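You operate a simulated robot arm through the tools that you are given. There is no shell and no other tool.

Carry out the task below with a simulated two-armed robot. There is one attempt and no reset: what you move stays moved.

JOB
Brake the turntable, swap its blue stack for the plain one, free the brake, set WINDER BAND to violet.
Fine: the banded blue stack on the turntable goes on the narrow dark mat; the third stack and the PULL screw stay.

The check looks at the end state, three seconds after you hand in, the way a careful person would. Anything else that was tipped, shoved, dropped, spilled or broken makes it a failure.

ROBOT AND FRAMES
Two 7-joint arms with fingered hands on one trunk that stands fixed in place. Base frame: the origin is at the foot of the trunk, x ahead of it, y to its left, z up. Readings come in cm, degrees, newtons and seconds.
The left shoulder is at [7, 16.2, 129.6], the right one opposite. With the tool pointing down near the work surface each hand reaches from about 10 to 78 cm from the base axis, measured 20 degrees to its own side. Payload 4 kg a hand.
The TCP of each hand is the grasp point between the finger pads, 2.6 cm short of the fingertips. In the tool frame z runs along the fingers and y along their closing line. The gripper opens to 13.2 cm; its body begins 7.3 cm behind the TCP. The gripper is a hand of 4 fingers: y runs from the thumb to the fingers, the wrist lies at [0, 0, -22.4] in the tool frame, and closing takes about 1.5 s.
Orientation is that of the tool frame in the base frame, as a unit quaternion [x, y, z, w]. With the fingers straight down and closing along the base's y, the tool's x points along the base's -x, its y along +y and its z along -z.

CONTROLS
- The arms move only by the tool arm_command. It takes "left_plan", "right_plan" or both (then of equal length, played together; a hand with none holds still); each is a list of rows, each a list of 6 numbers: the shift along the base's x, y, z in units of 30 mm (1.0 is 30 mm), then the turn, a rotation vector about the base's x, y, z in units of 5 degrees (1.0 is 5 degrees). In form: [[x, y, z, wx, wy, wz], ...]. A call has 1 to 20 rows; each row shifts and turns the commanded pose from where the row before left it. "left_claw" and "right_claw" are, for a hand that has rows, the finger opening in cm, from 0 to 13.2, set as the call begins (left out, the last holds). A call with a number of a shift or a turn outside -1 to 1 is refused whole. Rows are played at 5 a second. More than 5 cm and 8.6 degrees between two rows, or a gripper value outside its range, and nothing of the call is played. Where a pose cannot be reached the arm comes as near as it can. A force on the tool above 50 N (or 10 N above the force at the start of the call, whichever is more), or a blocked arm, ends the call early, and 0.2 s more pass. Each finger travels about 4.5 cm/s and halts on what it meets, pressing with about 23 N; the grip force reading is that of the motor and also rises with nothing between the fingers. The clock runs only during rows and for 0.2 s after the last one: add rows that do not move to give the fingers time. It gives the time, the measured TCP pose, the force on the tool (base axes), the opening and the grip force at its end, in the units of the frame above (readings bear some noise), with the torque about the TCP (base axes, N m) and any sound that the robot's microphone picked up, and new pictures: "pictures" is both (left out), scene, wrist or none (wrist: the cameras of the hands that moved).
- Cameras (640 x 400 px; columns grow to the right, rows downward): "scene" is now at [12.74, -4.31, 152.36]; the picture's right is [-0.49, -0.87, 0.00], its down [-0.51, 0.29, -0.81] and it looks along [0.71, -0.40, -0.58] (base axes); focal length 333 px, centre (320, 200). "left" rides on the left gripper at [-7.3, 0.6, -9.4] in its tool frame; the picture's right is [-0.08, -1.00, 0.00], its down [0.78, -0.06, -0.62] and it looks along [0.62, -0.05, 0.79] (tool axes); focal length 230 px, centre (320, 200). "right" rides on the right gripper at [7.3, 0.6, -9.4] in its tool frame; the picture's right is [-0.08, 1.00, 0.00], its down [-0.78, -0.06, -0.62] and it looks along [-0.61, -0.05, 0.79] (tool axes); focal length 230 px, centre (320, 200). There is no depth. A picture from a camera that has moved, and an enlarged one, comes with that camera's place and axes in the base frame and with its lens.
- move_column(by): slides the trunk up (or, below 0, down) by that many cm; the arms and the scene camera ride with it, the base frame stays. It gives what a move gives, with no picture.
- finger_targets(finger1, finger2, finger3, thumb_bend, hand): sets how far each is bent, from 0 (flat) to 1 (curled in); at 0.3 the hand is open as for a grip, at 0.7 the pads meet at the TCP. One left out holds its place. A second passes; each finger stops where it meets its share of the squeeze, and holds until it gets a number again. A gripper value or a shape takes the hand back. It gives what a move gives, with no picture; readings hold the bend of each and the force on the fingers (four entries, about 0 where the hand has none), thumb and palm.
- preshape(shape, hand): the hand has 4 fingers and takes this shape, open, in about a second: jaw (thumb against the fingers, like two jaws); tri (thumb and two fingers); tip (a fingertip pinch); poke (one finger out to press); point (the index stretched); flat (the hand flat); cup (the hand cupped); fist (a fist). The gripper value then closes the fingers along that shape, each until it touches; the sizes above hold for jaw. It gives what a move gives, with no picture.
- aim_head(pan, tilt): turns the head with the scene camera to pan (to the left, within 86 degrees either way) and tilt (down, from -29 to 69), counted from straight ahead of the robot. It gives what a move gives, and a new picture of the scene camera.
- inspect(camera, box): a new picture of the part [left, top, right, bottom] of that camera's present view, enlarged. The clock stands still meanwhile.
- job_done(): hands the job in; it is judged then, once.

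Places have to be worked out from the pictures, the camera data and where the tool is seen. Open the grippers and draw the arms clear of the work before you hand the job in, unless the task says otherwise.

The tools are called after "Call:" as name(argument=value, ...) on one line, values as JSON. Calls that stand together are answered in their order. arm_command: Moves the arms, as the interface text tells. Its arguments: {"type":"object","properties":{"left_plan":{"type":"array"},"left_claw":{"type":"number"},"right_plan":{"type":"array"},"right_claw":{"type":"number"},"pictures":{"type":"string","enum":["both","scene","wrist","none"]}},"required":[]} The other tools are called the same way: move_column (by) moves the trunk up or down; preshape (shape, hand) gives the hand a shape; finger_targets (finger1, finger2, finger3, thumb_bend, hand) moves the fingers one by one; aim_head (pan, tilt) turns the head that bears the scene camera; inspect (camera, box) takes an enlarged picture of a part of a camera's view; job_done () hands the job in.

At the start:

```text
clock: 0.0
left_position: [48.29, -1.74, 119.96]
left_tcp_rot: [-0.002, 1.0, 0.0, 0.0]
left_contact_force: [1.0, -0.3, -1.1]
left_torque: [-0.01, -0.01, -0.02]
left_grip_width: 13.18
left_finger_force: 0.2
left_shape: jaw
left_bend: [0.3, 0.3, 0.3, 0.3]
left_finger forces: [0.0, 0.0, 0.1, 0.0, 0.0, 0.0]
right_position: [38.48, -47.64, 120.58]
right_tcp_rot: [0.0, 1.0, 0.001, 0.0]
right_contact_force: [0.5, -0.4, 0.6]
right_torque: [-0.01, -0.03, 0.0]
right_grip_width: 13.17
right_finger_force: 0.1
right_shape: jaw
right_bend: [0.3, 0.3, 0.3, 0.3]
right_finger forces: [0.1, 0.0, 0.1, 0.0, 0.1, 0.0]
trunk travel left (down, up): [-77.5, 16.5]
head pan, tilt (commanded): [-29.6, 35.7]
```

scene: 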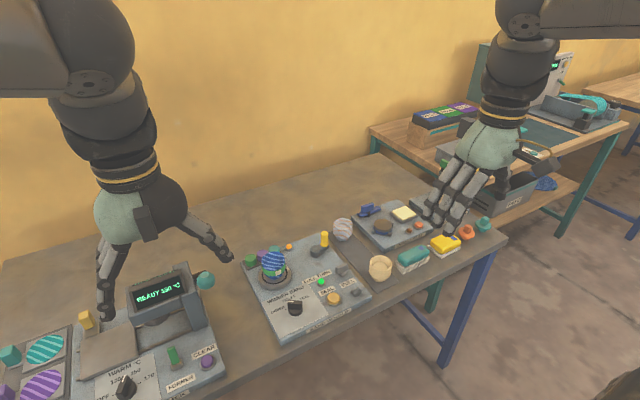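
right: 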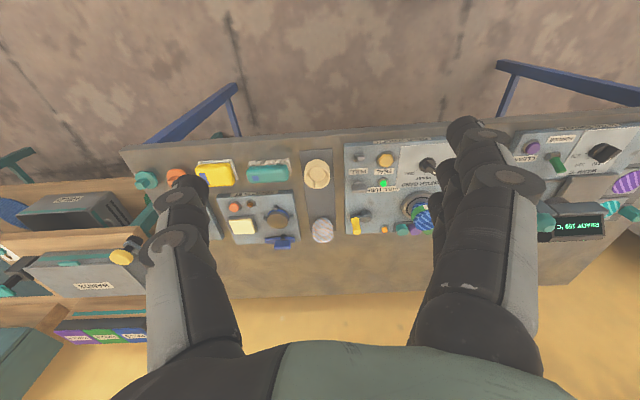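
left: 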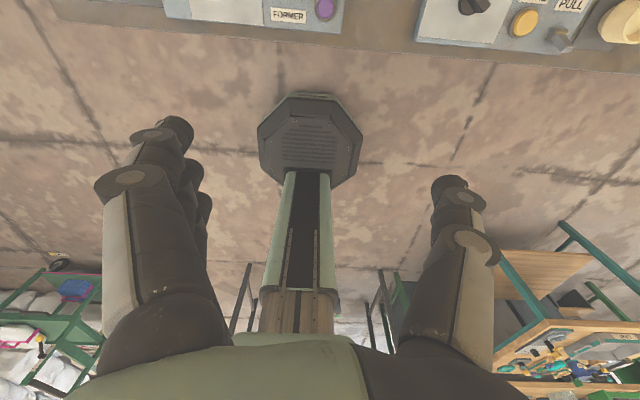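

The scene shows a bench with a winder panel (turntable, brake lever, knob) in the middle. I take enlarged views to read labels and see the stacks.

Call:
inspect(camera="scene", box=[220, 200, 400, 350])

Call:
inspect(camera="scene", box=[330, 180, 520, 300])

Call:
inspect(camera="right", box=[300, 120, 460, 250])

```text
2.67 times, centred on (310, 275) of scene
camera zoom: at [12.74, -4.31, 152.36], right [-0.49, -0.87, 0.0], down [-0.51, 0.29, -0.81], along [0.71, -0.4, -0.58], focal length 888 px, centre (347, 0)
```

zoom: 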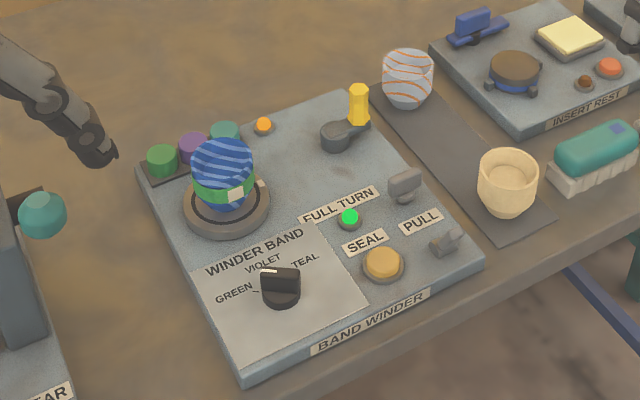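

```text
3.33 times, centred on (425, 240) of scene
camera zoom: at [12.74, -4.31, 152.36], right [-0.49, -0.87, 0.0], down [-0.51, 0.29, -0.81], along [0.71, -0.4, -0.58], focal length 1109 px, centre (-30, 67)
```

zoom: 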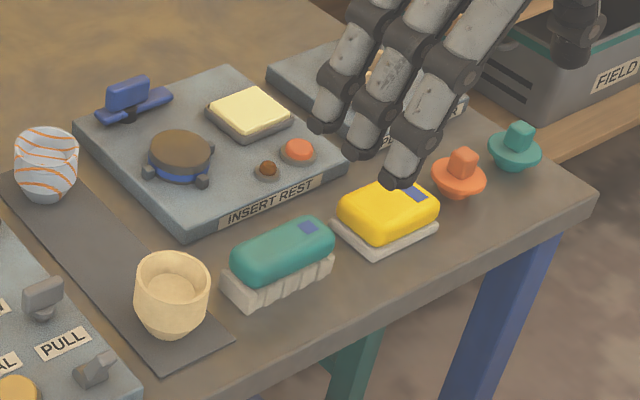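

```text
3.08 times, centred on (380, 185) of right
camera zoom: at [31.26, -47.12, 129.89], right [0.08, 1.0, 0.0], down [0.78, -0.06, 0.62], along [0.61, -0.05, -0.79], focal length 708 px, centre (135, 246)
```

zoom: 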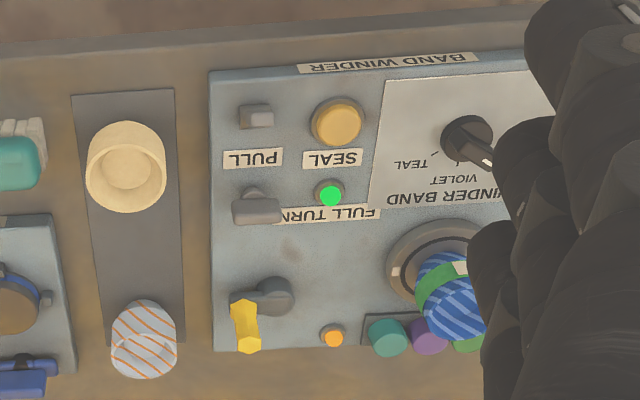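

The winder has a turntable with the blue banded cup stack, a cream plain cup stack and an orange-striped one by the mat. I zoom in closer on the controls to identify the brake.

Call:
inspect(camera="scene", box=[300, 220, 380, 270])

Call:
inspect(camera="scene", box=[235, 240, 315, 290])

Call:
inspect(camera="scene", box=[270, 265, 366, 325])

Call:
inspect(camera="scene", box=[320, 210, 416, 290])

```text
8.00 times, centred on (340, 245) of scene
camera zoom: at [12.74, -4.31, 152.36], right [-0.49, -0.87, 0.0], down [-0.51, 0.29, -0.81], along [0.71, -0.4, -0.58], focal length 2663 px, centre (160, -160)
```

zoom: 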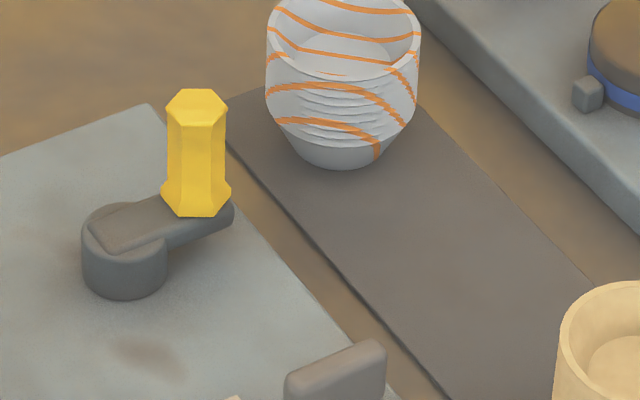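

```text
8.00 times, centred on (275, 265) of scene
camera zoom: at [12.74, -4.31, 152.36], right [-0.49, -0.87, 0.0], down [-0.51, 0.29, -0.81], along [0.71, -0.4, -0.58], focal length 2663 px, centre (680, -320)
```

zoom: 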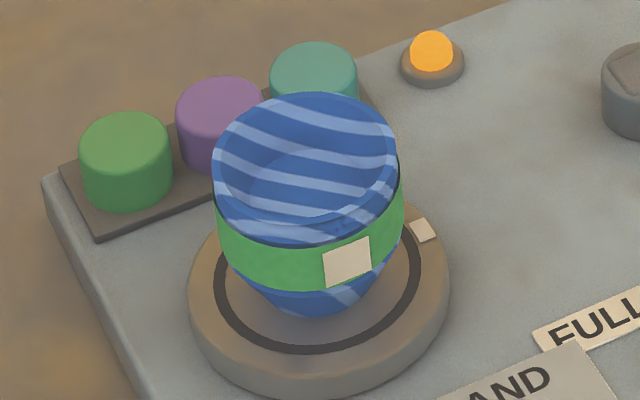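

```text
6.67 times, centred on (318, 295) of scene
camera zoom: at [12.74, -4.31, 152.36], right [-0.49, -0.87, 0.0], down [-0.51, 0.29, -0.81], along [0.71, -0.4, -0.58], focal length 2219 px, centre (333, -433)
```

zoom: 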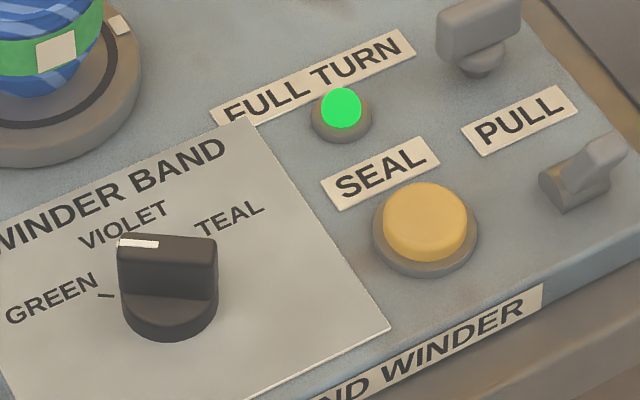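

```text
5.00 times, centred on (368, 250) of scene
camera zoom: at [12.74, -4.31, 152.36], right [-0.49, -0.87, 0.0], down [-0.51, 0.29, -0.81], along [0.71, -0.4, -0.58], focal length 1664 px, centre (80, -50)
```

zoom: 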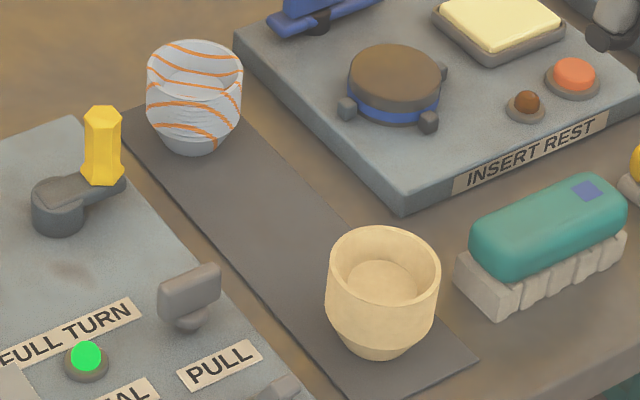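

Candidates for the brake are the small lever near PULL, the wing screw and the yellow crank, so I need a nearer look. The right hand is well above everything; I move its camera closer above the panel (TCP to about 50, -42, 106).

Call:
arm_command(right_plan=[[0.77, 0.38, -0.97, 0, 0, 0], [0.77, 0.38, -0.97, 0, 0, 0], [0.77, 0.38, -0.97, 0, 0, 0], [0.77, 0.38, -0.97, 0, 0, 0], [0.77, 0.38, -0.97, 0, 0, 0], [0, 0, 0, 0, 0, 0]], pictures="both")

```text
clock: 1.4
left_position: [48.3, -1.87, 119.95]
left_tcp_rot: [0.0, 1.0, 0.0, 0.0]
left_contact_force: [0.1, 0.1, 0.5]
left_torque: [0.03, -0.02, 0.02]
left_grip_width: 13.19
left_finger_force: 0.2
left_shape: jaw
left_bend: [0.3, 0.3, 0.3, 0.3]
left_finger forces: [0.0, 0.1, 0.0, 0.1, 0.1, 0.0]
right_position: [50.28, -42.12, 106.07]
right_tcp_rot: [0.0, 1.0, 0.0, 0.001]
right_contact_force: [0.3, -0.5, -0.1]
right_torque: [-0.01, 0.0, 0.0]
right_grip_width: 13.22
right_finger_force: 0.0
right_shape: jaw
right_bend: [0.3, 0.3, 0.3, 0.3]
right_finger forces: [0.0, 0.1, 0.0, 0.0, 0.0, 0.1]
trunk travel left (down, up): [-77.5, 16.5]
head pan, tilt (commanded): [-29.6, 35.7]
camera scene: at [12.62, -4.3, 152.37], right [-0.49, -0.87, 0.0], down [-0.51, 0.29, -0.81], along [0.71, -0.4, -0.58], focal length 333 px, centre (320, 200)
camera right: at [42.89, -41.44, 115.23], right [0.08, 1.0, 0.0], down [0.78, -0.06, 0.62], along [0.62, -0.05, -0.79], focal length 230 px, centre (320, 200)
```

scene: 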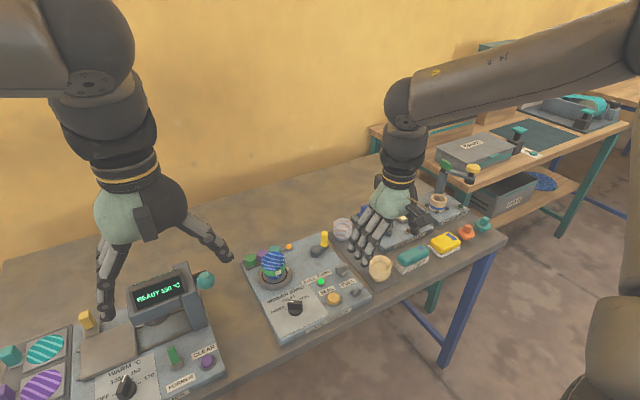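
right: 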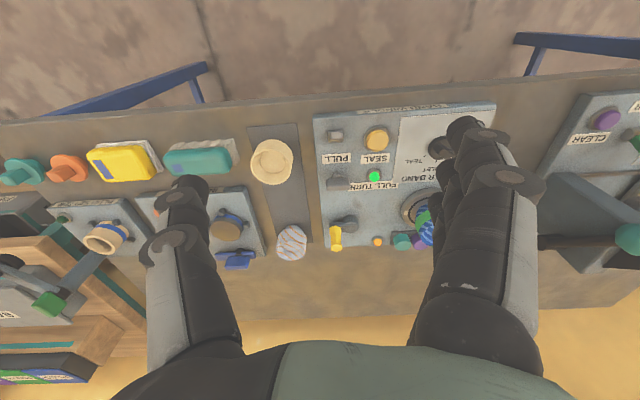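

I inspect the panel through the right wrist camera, which now looks at the controls from the near side.

Call:
inspect(camera="right", box=[310, 100, 406, 160])

Call:
inspect(camera="right", box=[310, 150, 438, 260])

Call:
inspect(camera="right", box=[240, 110, 340, 270])

```text
6.67 times, centred on (358, 130) of right
camera zoom: at [42.89, -41.44, 115.23], right [0.08, 1.0, 0.0], down [0.78, -0.06, 0.62], along [0.62, -0.05, -0.79], focal length 1534 px, centre (67, 667)
```

zoom: 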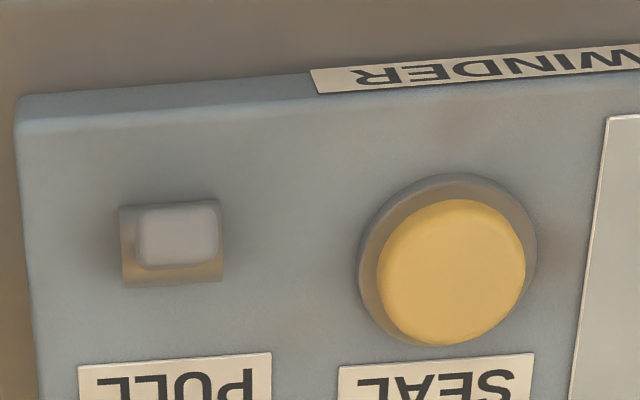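

```text
3.64 times, centred on (374, 205) of right
camera zoom: at [42.89, -41.44, 115.23], right [0.08, 1.0, 0.0], down [0.78, -0.06, 0.62], along [0.62, -0.05, -0.79], focal length 837 px, centre (124, 182)
```

zoom: 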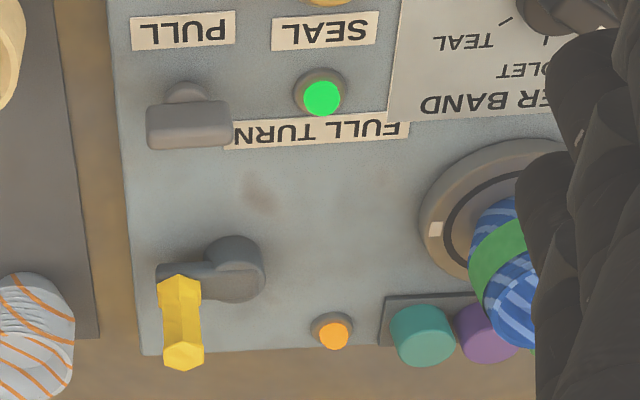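

```text
2.50 times, centred on (290, 190) of right
camera zoom: at [42.89, -41.44, 115.23], right [0.08, 1.0, 0.0], down [0.78, -0.06, 0.62], along [0.62, -0.05, -0.79], focal length 575 px, centre (395, 225)
```

zoom: 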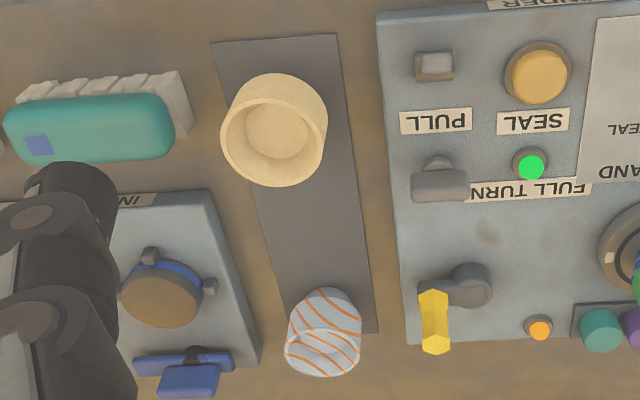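

SEAL button triangulates to about (57.8, -34, 82.9), panel top about z 82, mat about z 80.4 (x 55–82, y -54 to -46), cream cup about (59, -50), turntable about (71.7, -23.8). I zoom on the small unlabelled lever and the wing screw to see how they move.

Call:
inspect(camera="scene", box=[335, 260, 375, 300])

Call:
inspect(camera="right", box=[318, 115, 366, 145])

Call:
inspect(camera="scene", box=[0, 240, 240, 400])

Call:
inspect(camera="scene", box=[380, 150, 560, 260])

```text
10.00 times, centred on (355, 280) of scene
camera zoom: at [12.62, -4.3, 152.37], right [-0.49, -0.87, 0.0], down [-0.51, 0.29, -0.81], along [0.71, -0.4, -0.58], focal length 3328 px, centre (-30, -600)
```

zoom: 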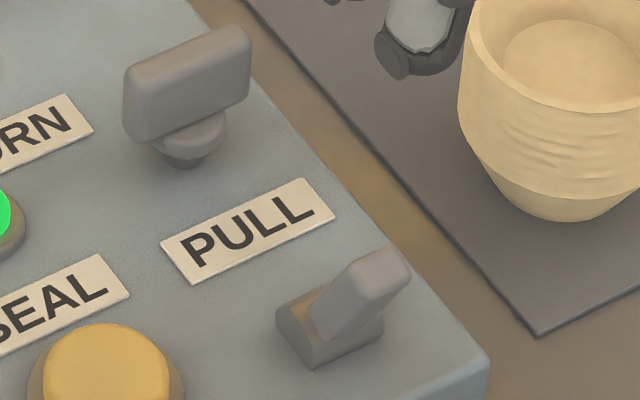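

```text
13.33 times, centred on (342, 130) of right
camera zoom: at [42.89, -41.44, 115.23], right [0.08, 1.0, 0.0], down [0.78, -0.06, 0.62], along [0.62, -0.05, -0.79], focal length 3068 px, centre (27, 1133)
```

zoom: 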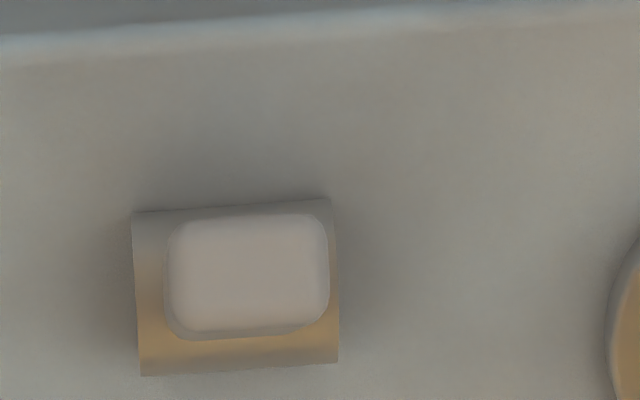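

```text
2.50 times, centred on (120, 320) of scene
camera zoom: at [12.62, -4.3, 152.37], right [-0.49, -0.87, 0.0], down [-0.51, 0.29, -0.81], along [0.71, -0.4, -0.58], focal length 832 px, centre (820, -100)
```

zoom: 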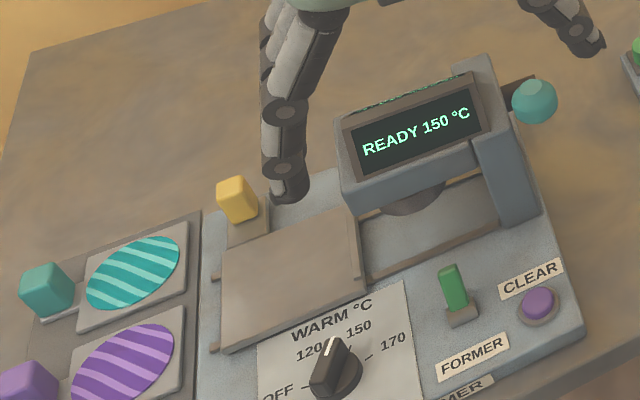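

```text
3.56 times, centred on (470, 205) of scene
camera zoom: at [12.62, -4.3, 152.37], right [-0.49, -0.87, 0.0], down [-0.51, 0.29, -0.81], along [0.71, -0.4, -0.58], focal length 1183 px, centre (-213, 182)
```

zoom: 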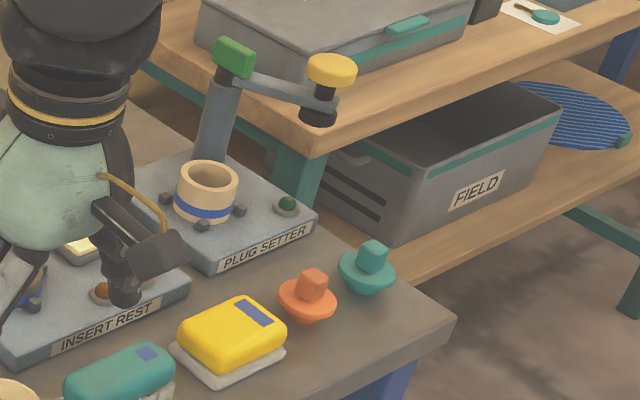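

The small lever is hinged along y and leans toward the robot, apparently the brake; the wing is the PULL screw and the yellow piece is the crank. Now a close look at the selector knob and lamps.

Call:
inspect(camera="scene", box=[262, 280, 326, 320])

Call:
inspect(camera="scene", box=[235, 225, 395, 345])

```text
10.00 times, centred on (294, 300) of scene
camera zoom: at [12.62, -4.3, 152.37], right [-0.49, -0.87, 0.0], down [-0.51, 0.29, -0.81], along [0.71, -0.4, -0.58], focal length 3328 px, centre (580, -800)
```

zoom: 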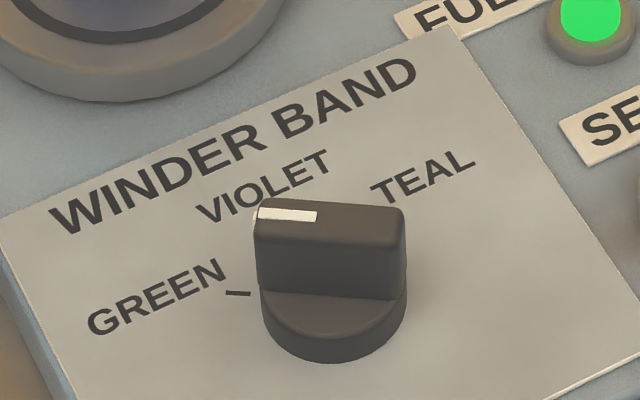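

```text
3.33 times, centred on (315, 285) of scene
camera zoom: at [12.62, -4.3, 152.37], right [-0.49, -0.87, 0.0], down [-0.51, 0.29, -0.81], along [0.71, -0.4, -0.58], focal length 1109 px, centre (337, -83)
```

zoom: 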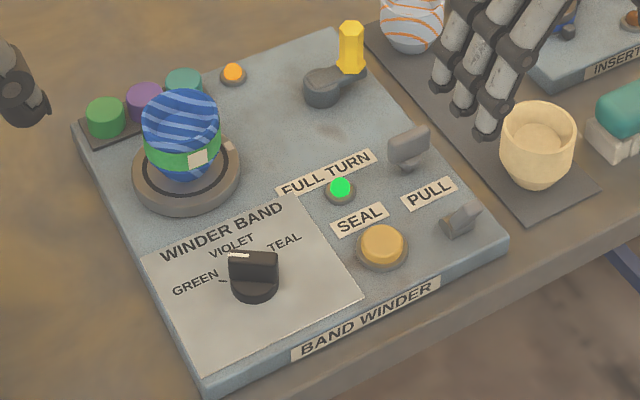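

The knob's white mark points at about +50° (GREEN), VIOLET tick is about straight ahead (0°), knob centre about (59.6, -24). I shape the right hand to poke so a single finger can flip the brake lever, and look at where the finger is.

Call:
preshape(hand="right", shape="poke")

Call:
inspect(camera="right", box=[0, 0, 640, 400])

Call:
inspect(camera="scene", box=[300, 140, 460, 300])

```text
clock: 2.3
left_position: [48.38, -1.8, 120.03]
left_tcp_rot: [-0.002, 1.0, 0.0, 0.0]
left_contact_force: [0.6, 0.2, 0.9]
left_torque: [-0.03, 0.03, -0.01]
left_grip_width: 13.2
left_finger_force: 0.0
left_shape: jaw
left_bend: [0.3, 0.3, 0.3, 0.3]
left_finger forces: [0.1, 0.0, 0.0, 0.1, 0.0, 0.1]
right_position: [50.32, -42.03, 105.96]
right_tcp_rot: [0.001, 1.0, 0.0, 0.0]
right_contact_force: [-0.5, -0.8, 0.3]
right_torque: [0.02, 0.01, -0.02]
right_grip_width: 0.01
right_finger_force: 0.0
right_shape: poke
right_bend: [1.0, 1.0, 1.0, 0.46]
right_finger forces: [0.0, 0.1, 0.0, 0.0, 0.1, 0.0]
trunk travel left (down, up): [-77.5, 16.5]
head pan, tilt (commanded): [-29.6, 35.7]
```

```text
1.00 times, centred on (320, 200) of right (not enlarged: the box is as wide or as high as the picture)
camera zoom: at [42.97, -41.46, 115.2], right [0.08, 1.0, 0.0], down [0.78, -0.06, 0.62], along [0.61, -0.05, -0.79], focal length 230 px, centre (320, 200)
```

zoom: 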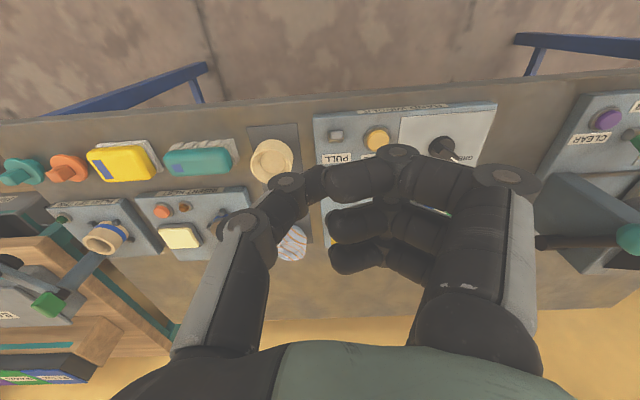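

```text
2.50 times, centred on (380, 220) of scene
camera zoom: at [12.79, -4.3, 152.36], right [-0.49, -0.87, 0.0], down [-0.51, 0.29, -0.81], along [0.71, -0.4, -0.58], focal length 832 px, centre (170, 150)
```

zoom: 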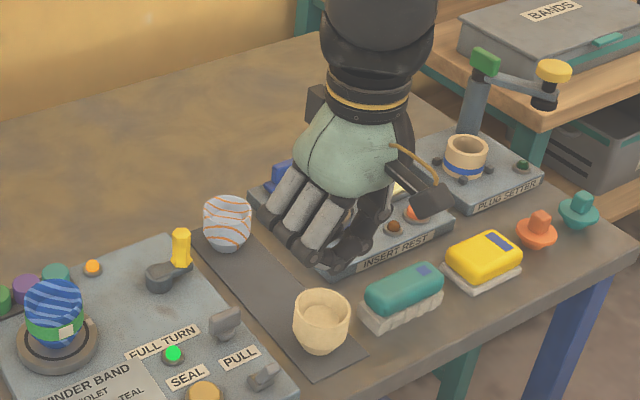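

In "poke" all three fingers curl with the thumb half bent, not useful here. I try "point" and look again.

Call:
preshape(hand="right", shape="point")

Call:
inspect(camera="right", box=[0, 0, 640, 400])

Call:
inspect(camera="scene", box=[300, 140, 460, 300])

```text
clock: 3.2
left_position: [48.42, -1.77, 120.06]
left_tcp_rot: [0.0, 1.0, 0.0, 0.0]
left_contact_force: [0.8, -0.1, 0.2]
left_torque: [-0.01, -0.02, 0.0]
left_grip_width: 13.15
left_finger_force: 0.0
left_shape: jaw
left_bend: [0.3, 0.3, 0.3, 0.3]
left_finger forces: [0.0, 0.0, 0.0, 0.0, 0.0, 0.0]
right_position: [50.29, -41.97, 105.99]
right_tcp_rot: [0.0, 1.0, 0.0, 0.0]
right_contact_force: [-0.1, -0.1, -0.3]
right_torque: [0.01, 0.02, 0.0]
right_grip_width: 12.65
right_finger_force: 0.1
right_shape: point
right_bend: [0.28, 1.0, 1.0, 0.54]
right_finger forces: [0.0, 0.0, 0.0, 0.0, 0.1, 0.0]
trunk travel left (down, up): [-77.5, 16.5]
head pan, tilt (commanded): [-29.6, 35.7]
```

```text
1.00 times, centred on (320, 200) of right (not enlarged: the box is as wide or as high as the picture)
camera zoom: at [42.94, -41.46, 115.21], right [0.08, 1.0, 0.0], down [0.78, -0.06, 0.62], along [0.62, -0.05, -0.79], focal length 230 px, centre (320, 200)
```

zoom: 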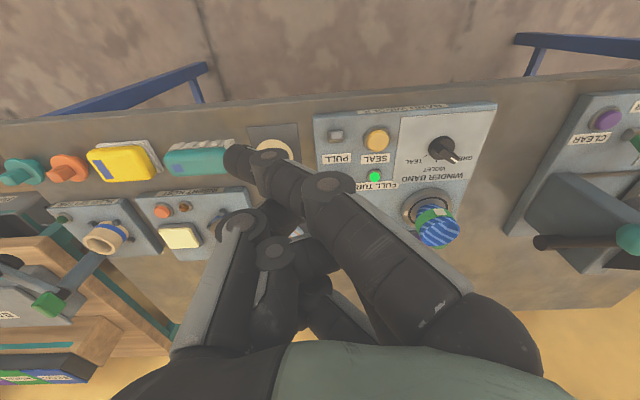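

```text
2.50 times, centred on (380, 220) of scene
camera zoom: at [12.74, -4.3, 152.36], right [-0.49, -0.87, 0.0], down [-0.51, 0.29, -0.81], along [0.71, -0.4, -0.58], focal length 832 px, centre (170, 150)
```

zoom: 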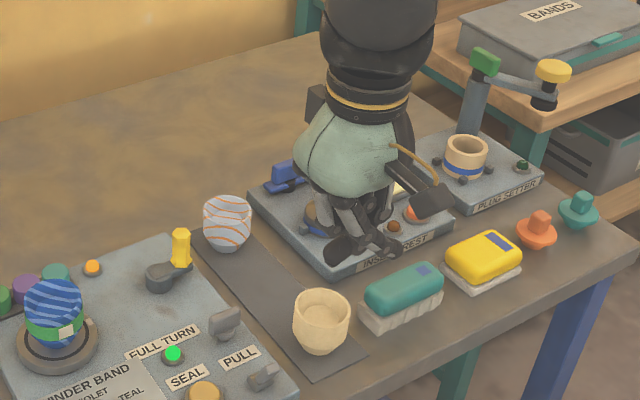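

"Point" angles the index oddly, so plain jaw is more predictable. I return to jaw and turn the hand +90° about z so the fingers sit on the near (-x) side and the thumb on the far side of the lever (tip about 55.0, -40.2, 86.4), staying well above it for now.

Call:
preshape(hand="right", shape="jaw")

Call:
arm_command(right_plan=[[0.0963, 0.0333, -0.13, 0, 0, 1], [0.0963, 0.0333, -0.13, 0, 0, 1], [0.0963, 0.0333, -0.13, 0, 0, 1], [0.0963, 0.0333, -0.13, 0, 0, 1], [0.0963, 0.0333, -0.13, 0, 0, 1], [0.0963, 0.0333, -0.13, 0, 0, 1], [0.0963, 0.0333, -0.13, 0, 0, 1], [0.0963, 0.0333, -0.13, 0, 0, 1], [0.0963, 0.0333, -0.13, 0, 0, 1], [0.0963, 0.0333, -0.13, 0, 0, 1], [0.0963, 0.0333, -0.13, 0, 0, 1], [0.0963, 0.0333, -0.13, 0, 0, 1], [0.0963, 0.0333, -0.13, 0, 0, 1], [0.0963, 0.0333, -0.13, 0, 0, 1], [0.0963, 0.0333, -0.13, 0, 0, 1], [0.0963, 0.0333, -0.13, 0, 0, 1], [0.0963, 0.0333, -0.13, 0, 0, 1], [0.0963, 0.0333, -0.13, 0, 0, 1], [0, 0, 0, 0, 0, 0]], right_claw=5, pictures="both")

```text
clock: 4.1
left_position: [48.46, -1.8, 119.86]
left_tcp_rot: [-0.001, 1.0, -0.001, 0.0]
left_contact_force: [-0.3, 0.5, 0.0]
left_torque: [0.03, -0.01, 0.0]
left_grip_width: 13.19
left_finger_force: 0.0
left_shape: jaw
left_bend: [0.3, 0.3, 0.3, 0.3]
left_finger forces: [0.1, 0.0, 0.1, 0.0, 0.0, 0.1]
right_position: [50.21, -41.99, 105.95]
right_tcp_rot: [0.0, 1.0, -0.001, 0.0]
right_contact_force: [-0.2, 0.7, -0.7]
right_torque: [0.06, -0.02, 0.02]
right_grip_width: 13.2
right_finger_force: 0.1
right_shape: jaw
right_bend: [0.3, 0.3, 0.3, 0.3]
right_finger forces: [0.0, 0.0, 0.0, 0.1, 0.0, 0.0]
trunk travel left (down, up): [-77.5, 16.5]
head pan, tilt (commanded): [-29.6, 35.7]
```

```text
clock: 8.1
left_position: [48.38, -1.77, 120.07]
left_tcp_rot: [-0.001, 1.0, 0.0, 0.0]
left_contact_force: [0.0, -0.9, -0.7]
left_torque: [-0.02, 0.01, -0.03]
left_grip_width: 13.2
left_finger_force: 0.1
left_shape: jaw
left_bend: [0.3, 0.3, 0.3, 0.3]
left_finger forces: [0.0, 0.0, 0.0, 0.0, 0.0, 0.0]
right_position: [55.28, -40.22, 99.19]
right_tcp_rot: [0.708, -0.707, 0.0, 0.0]
right_contact_force: [-0.3, 0.5, -0.2]
right_torque: [0.0, 0.01, 0.04]
right_grip_width: 5.06
right_finger_force: 0.0
right_shape: jaw
right_bend: [0.73, 0.73, 0.73, 0.7]
right_finger forces: [0.0, 0.0, 0.1, 0.0, 0.1, 0.0]
trunk travel left (down, up): [-77.5, 16.5]
head pan, tilt (commanded): [-29.6, 35.7]
camera scene: at [12.74, -4.3, 152.36], right [-0.49, -0.87, 0.0], down [-0.51, 0.29, -0.81], along [0.71, -0.4, -0.58], focal length 333 px, centre (320, 200)
camera right: at [54.77, -47.52, 108.36], right [-1.0, 0.08, 0.0], down [0.06, 0.78, 0.62], along [0.05, 0.62, -0.79], focal length 230 px, centre (320, 200)
```

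scene: 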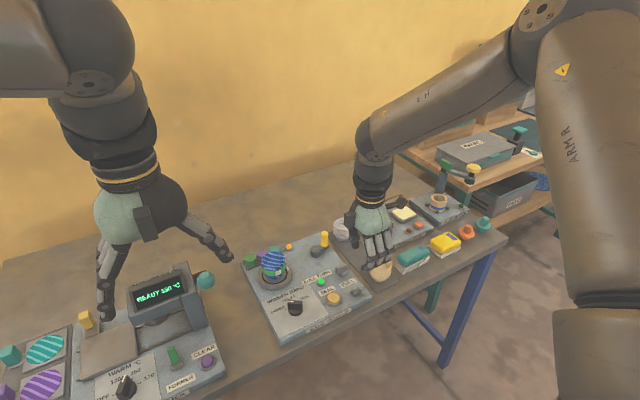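
right: 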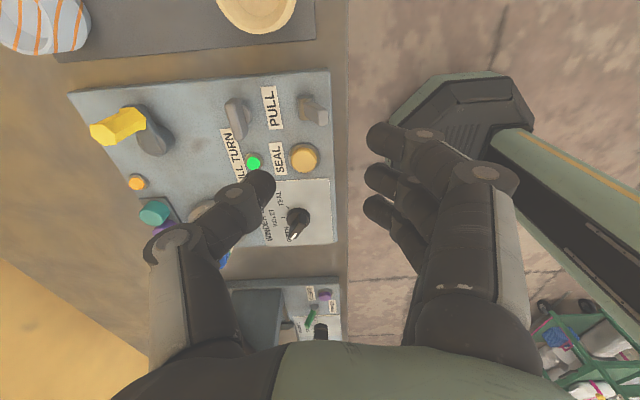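

The hand is turned: thumb toward +x, fingers toward -x, lever visible ahead of the palm gap. I zoom on the lever from this side view to check its lean.

Call:
inspect(camera="right", box=[220, 80, 348, 160])

Call:
inspect(camera="scene", box=[310, 200, 430, 300])

```text
5.00 times, centred on (284, 120) of right
camera zoom: at [54.77, -47.52, 108.36], right [-1.0, 0.08, 0.0], down [0.06, 0.78, 0.62], along [0.05, 0.62, -0.79], focal length 1150 px, centre (500, 600)
```

zoom: 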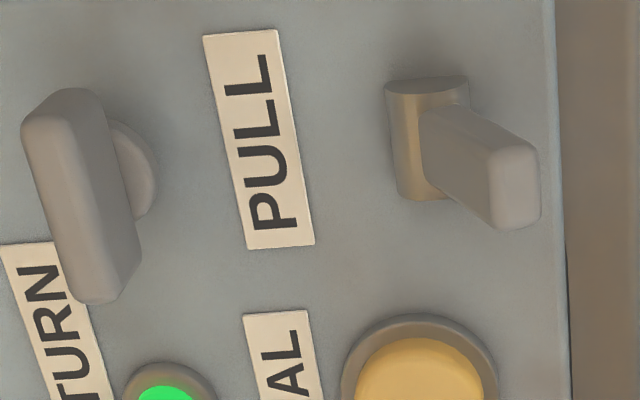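

```text
4.00 times, centred on (370, 250) of scene
camera zoom: at [12.74, -4.3, 152.36], right [-0.49, -0.87, 0.0], down [-0.51, 0.29, -0.81], along [0.71, -0.4, -0.58], focal length 1331 px, centre (120, 0)
```

zoom: 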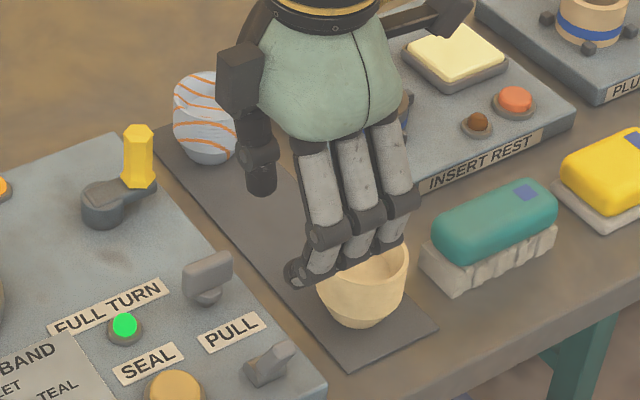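

The lever tip is at about (55.07, -40.2, 86.3), hinge about (56.9, -40.2, 82.4). I descend with the pads straddling it, TCP to (55.6, -40.2, 86.4).

Call:
arm_command(right_plan=[[0.1, 0, -0.7, 0, 0, 0], [0, 0, -0.7, 0, 0, 0], [0, 0, -0.7, 0, 0, 0], [0, 0, -0.7, 0, 0, 0], [0, 0, -0.7, 0, 0, 0], [0, 0, -0.7, 0, 0, 0], [0, 0, 0, 0, 0, 0]], right_claw=5, pictures="both")

```text
clock: 9.7
left_position: [48.42, -1.78, 119.94]
left_tcp_rot: [-0.001, 1.0, 0.0, 0.0]
left_contact_force: [0.1, 0.1, 0.1]
left_torque: [-0.01, -0.01, 0.01]
left_grip_width: 13.18
left_finger_force: 0.1
left_shape: jaw
left_bend: [0.3, 0.3, 0.3, 0.3]
left_finger forces: [0.0, 0.0, 0.0, 0.1, 0.1, 0.0]
right_position: [55.11, -40.3, 87.04]
right_tcp_rot: [0.708, -0.707, 0.001, -0.002]
right_contact_force: [0.0, -0.3, -0.2]
right_torque: [0.06, 0.01, 0.03]
right_grip_width: 5.07
right_finger_force: 0.1
right_shape: jaw
right_bend: [0.73, 0.73, 0.73, 0.7]
right_finger forces: [0.0, 0.0, 0.1, 0.1, 0.0, 0.0]
right hand out of reach, approached as far as the arm can: row 6
trunk travel left (down, up): [-77.5, 16.5]
head pan, tilt (commanded): [-29.6, 35.7]
camera scene: at [12.72, -4.28, 152.36], right [-0.49, -0.87, 0.0], down [-0.51, 0.29, -0.81], along [0.71, -0.4, -0.58], focal length 333 px, centre (320, 200)
camera right: at [54.58, -47.58, 96.29], right [-1.0, 0.08, 0.0], down [0.06, 0.78, 0.62], along [0.05, 0.62, -0.79], focal length 230 px, centre (320, 200)
```

scene: 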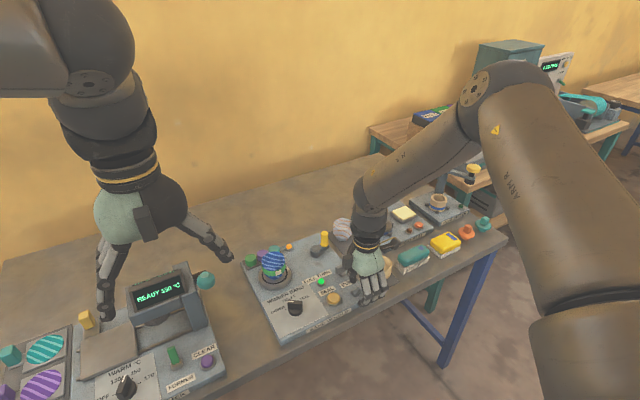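
right: 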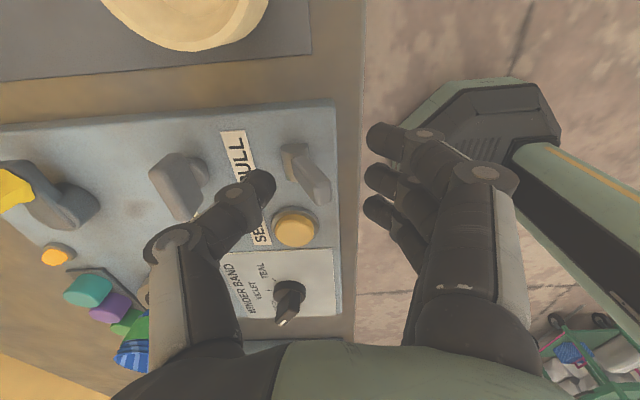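

The arm stops at z 87.0 as this wrist pose is near its limit with the trunk this high. I raise the hand and then lower the trunk so that the arm has more reach at bench height.

Call:
arm_command(right_plan=[[0, 0, 1, 0, 0, 0], [0, 0, 1, 0, 0, 0], [0, 0, 1, 0, 0, 0], [0, 0, 1, 0, 0, 0], [0, 0, 1, 0, 0, 0], [0, 0, 1, 0, 0, 0], [0, 0, 1, 0, 0, 0], [0, 0, 0, 0, 0, 0]], pictures="none")

Call:
move_column(by=-15)

```text
clock: 11.5
left_position: [48.42, -1.83, 119.95]
left_tcp_rot: [-0.001, 1.0, 0.001, 0.001]
left_contact_force: [0.2, -0.4, -0.5]
left_torque: [0.0, 0.0, 0.02]
left_grip_width: 13.17
left_finger_force: 0.0
left_shape: jaw
left_bend: [0.3, 0.3, 0.3, 0.3]
left_finger forces: [0.0, 0.1, 0.1, 0.1, 0.0, 0.0]
right_position: [55.0, -40.37, 108.28]
right_tcp_rot: [0.707, -0.707, 0.0, 0.0]
right_contact_force: [-0.5, 0.4, -0.1]
right_torque: [0.02, -0.03, 0.0]
right_grip_width: 5.06
right_finger_force: 0.1
right_shape: jaw
right_bend: [0.73, 0.73, 0.73, 0.7]
right_finger forces: [0.0, 0.1, 0.0, 0.1, 0.0, 0.0]
trunk travel left (down, up): [-77.5, 16.5]
head pan, tilt (commanded): [-29.6, 35.7]
```

```text
clock: 13.2
left_position: [48.45, -1.82, 104.91]
left_tcp_rot: [-0.001, 1.0, 0.0, 0.0]
left_contact_force: [0.3, -0.4, 0.4]
left_torque: [-0.01, -0.02, 0.0]
left_grip_width: 13.17
left_finger_force: 0.0
left_shape: jaw
left_bend: [0.3, 0.3, 0.3, 0.3]
left_finger forces: [0.0, 0.2, 0.1, 0.1, 0.0, 0.1]
right_position: [55.02, -40.26, 93.24]
right_tcp_rot: [-0.707, 0.707, 0.0, 0.0]
right_contact_force: [-0.9, 0.9, 0.6]
right_torque: [0.02, -0.01, 0.02]
right_grip_width: 5.08
right_finger_force: 0.1
right_shape: jaw
right_bend: [0.73, 0.73, 0.73, 0.7]
right_finger forces: [0.1, 0.1, 0.0, 0.0, 0.0, 0.0]
trunk travel left (down, up): [-62.5, 31.5]
head pan, tilt (commanded): [-29.6, 35.7]
```

Trunk is down 15 cm and the hand is at (55.0, -40.3, 93.2). I descend again to straddle the lever at z 86.4.

Call:
arm_command(right_plan=[[0.09, 0, -0.57, 0, 0, 0], [0.09, 0, -0.57, 0, 0, 0], [0, 0, -0.57, 0, 0, 0], [0, 0, -0.57, 0, 0, 0], [0, 0, 0, 0, 0, 0]], pictures="both")

```text
clock: 14.4
left_position: [48.43, -1.72, 105.03]
left_tcp_rot: [-0.001, 1.0, -0.001, 0.0]
left_contact_force: [0.3, -0.4, 0.1]
left_torque: [0.04, -0.02, 0.0]
left_grip_width: 13.19
left_finger_force: 0.1
left_shape: jaw
left_bend: [0.3, 0.3, 0.3, 0.3]
left_finger forces: [0.1, 0.1, 0.0, 0.0, 0.1, 0.1]
right_position: [55.47, -40.39, 86.51]
right_tcp_rot: [-0.707, 0.707, 0.0, 0.0]
right_contact_force: [0.4, 0.4, 0.7]
right_torque: [0.02, -0.01, 0.0]
right_grip_width: 5.03
right_finger_force: 0.0
right_shape: jaw
right_bend: [0.73, 0.73, 0.73, 0.7]
right_finger forces: [0.0, 0.0, 0.0, 0.0, 0.0, 0.0]
trunk travel left (down, up): [-62.5, 31.5]
head pan, tilt (commanded): [-29.6, 35.7]
camera scene: at [12.7, -4.28, 137.37], right [-0.49, -0.87, 0.0], down [-0.51, 0.29, -0.81], along [0.71, -0.4, -0.58], focal length 333 px, centre (320, 200)
camera right: at [54.87, -47.66, 95.66], right [-1.0, 0.08, 0.0], down [0.06, 0.78, 0.62], along [0.05, 0.61, -0.79], focal length 230 px, centre (320, 200)
```

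scene: 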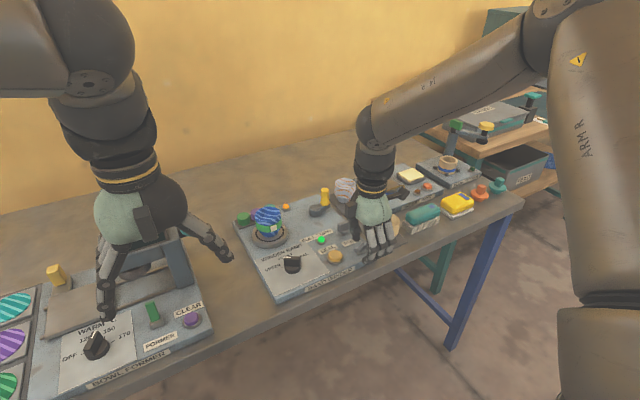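
right: 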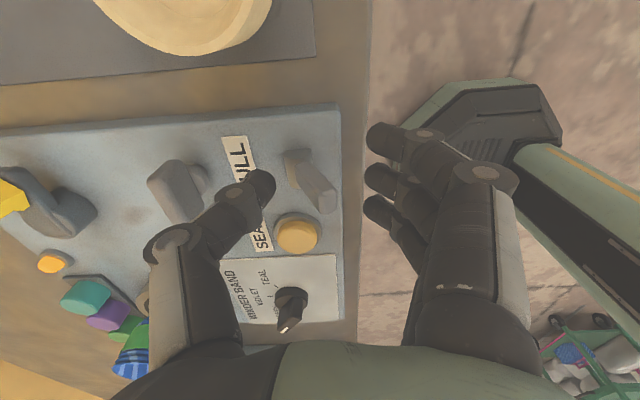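

The lever stands between thumb and fingers. I narrow the opening to 2.6 cm and push slowly 3 cm in +x.

Call:
arm_command(right_plan=[[0, 0, 0, 0, 0, 0], [0, 0, 0, 0, 0, 0], [0, 0, 0, 0, 0, 0], [0, 0, 0, 0, 0, 0], [0.14, 0, 0, 0, 0, 0], [0.14, 0, 0, 0, 0, 0], [0.14, 0, 0, 0, 0, 0], [0.14, 0, 0, 0, 0, 0], [0.14, 0, 0, 0, 0, 0], [0.14, 0, 0, 0, 0, 0], [0.14, 0, 0, 0, 0, 0], [0, 0, 0, 0, 0, 0]], right_claw=2.6, pictures="both")

```text
clock: 17.1
left_position: [48.33, -1.78, 105.01]
left_tcp_rot: [-0.001, 1.0, 0.0, 0.0]
left_contact_force: [-0.3, 0.4, 0.1]
left_torque: [0.01, 0.01, 0.01]
left_grip_width: 13.19
left_finger_force: 0.0
left_shape: jaw
left_bend: [0.3, 0.3, 0.3, 0.3]
left_finger forces: [0.0, 0.1, 0.0, 0.1, 0.0, 0.1]
right_position: [58.49, -40.42, 86.45]
right_tcp_rot: [0.707, -0.707, 0.0, 0.001]
right_contact_force: [0.0, -0.6, 1.1]
right_torque: [0.02, 0.01, -0.01]
right_grip_width: 2.64
right_finger_force: 0.0
right_shape: jaw
right_bend: [0.73, 0.73, 0.73, 0.7]
right_finger forces: [0.0, 0.3, 0.0, 0.1, 0.0, 0.0]
trunk travel left (down, up): [-62.5, 31.5]
head pan, tilt (commanded): [-29.6, 35.7]
heard: click
camera scene: at [12.72, -4.29, 137.36], right [-0.49, -0.87, 0.0], down [-0.51, 0.29, -0.81], along [0.71, -0.4, -0.58], focal length 333 px, centre (320, 200)
camera right: at [57.91, -47.65, 95.65], right [-1.0, 0.08, 0.0], down [0.06, 0.78, 0.62], along [0.05, 0.62, -0.79], focal length 230 px, centre (320, 200)
```

scene: 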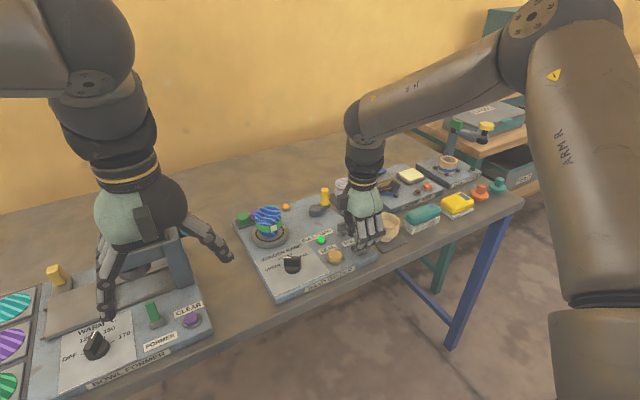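
right: 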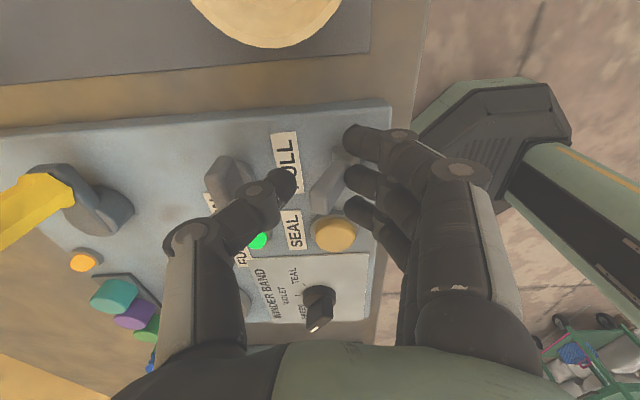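

A click was heard and the lever followed to +x with no residual force. I lift straight up and look at the lever, lamps and turntable.

Call:
arm_command(right_plan=[[0, 0, 0.6, 0, 0, 0], [0, 0, 0.8, 0, 0, 0], [0, 0, 1, 0, 0, 0], [0, 0, 1, 0, 0, 0], [0, 0, 0, 0, 0, 0]], pictures="both")

Call:
inspect(camera="right", box=[180, 60, 400, 260])

Call:
inspect(camera="scene", box=[220, 180, 400, 310])

```text
clock: 18.2
left_position: [48.52, -1.87, 104.91]
left_tcp_rot: [-0.001, 1.0, -0.001, 0.0]
left_contact_force: [0.1, 0.3, 0.4]
left_torque: [-0.01, -0.03, -0.01]
left_grip_width: 13.19
left_finger_force: 0.1
left_shape: jaw
left_bend: [0.3, 0.3, 0.3, 0.3]
left_finger forces: [0.0, 0.1, 0.0, 0.0, 0.0, 0.0]
right_position: [58.44, -40.18, 96.42]
right_tcp_rot: [0.707, -0.707, 0.001, 0.0]
right_contact_force: [0.4, 0.6, -0.5]
right_torque: [-0.03, 0.0, -0.02]
right_grip_width: 2.61
right_finger_force: 0.1
right_shape: jaw
right_bend: [0.73, 0.73, 0.73, 0.7]
right_finger forces: [0.1, 0.0, 0.0, 0.0, 0.0, 0.1]
trunk travel left (down, up): [-62.5, 31.5]
head pan, tilt (commanded): [-29.6, 35.7]
camera scene: at [12.79, -4.33, 137.35], right [-0.49, -0.87, 0.0], down [-0.51, 0.29, -0.81], along [0.71, -0.4, -0.58], focal length 333 px, centre (320, 200)
camera right: at [58.0, -47.43, 105.7], right [-1.0, 0.08, 0.0], down [0.06, 0.78, 0.62], along [0.05, 0.62, -0.79], focal length 230 px, centre (320, 200)
```

scene: 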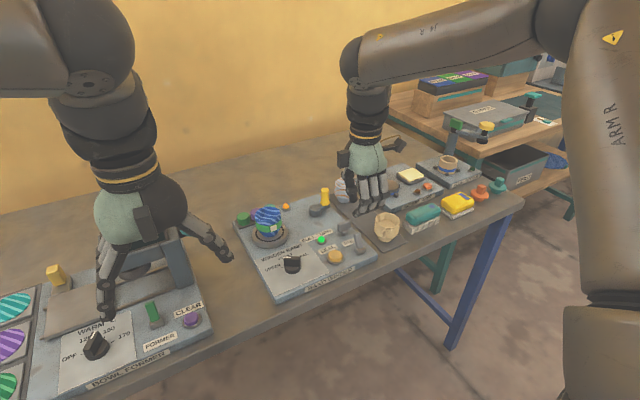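
right: 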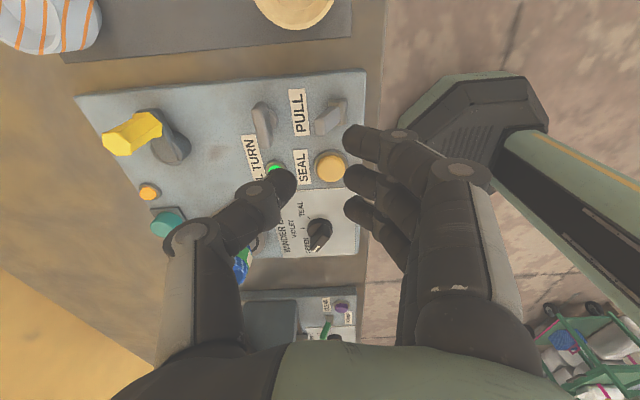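

```text
2.00 times, centred on (290, 160) of right
camera zoom: at [58.0, -47.43, 105.7], right [-1.0, 0.08, 0.0], down [0.06, 0.78, 0.62], along [0.05, 0.62, -0.79], focal length 460 px, centre (380, 280)
```

zoom: 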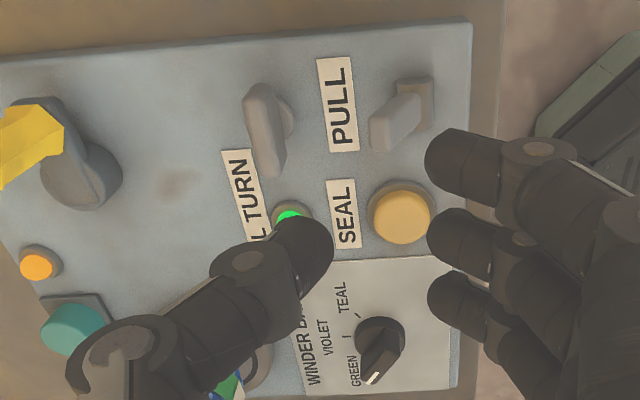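

```text
3.08 times, centred on (310, 245) of scene
camera zoom: at [12.79, -4.33, 137.35], right [-0.49, -0.87, 0.0], down [-0.51, 0.29, -0.81], along [0.71, -0.4, -0.58], focal length 1024 px, centre (351, 62)
```

zoom: 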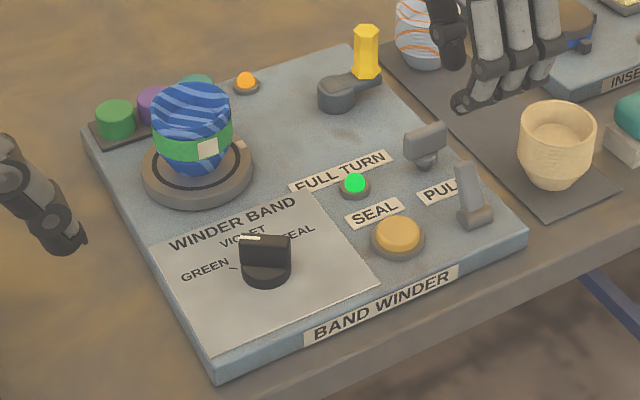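

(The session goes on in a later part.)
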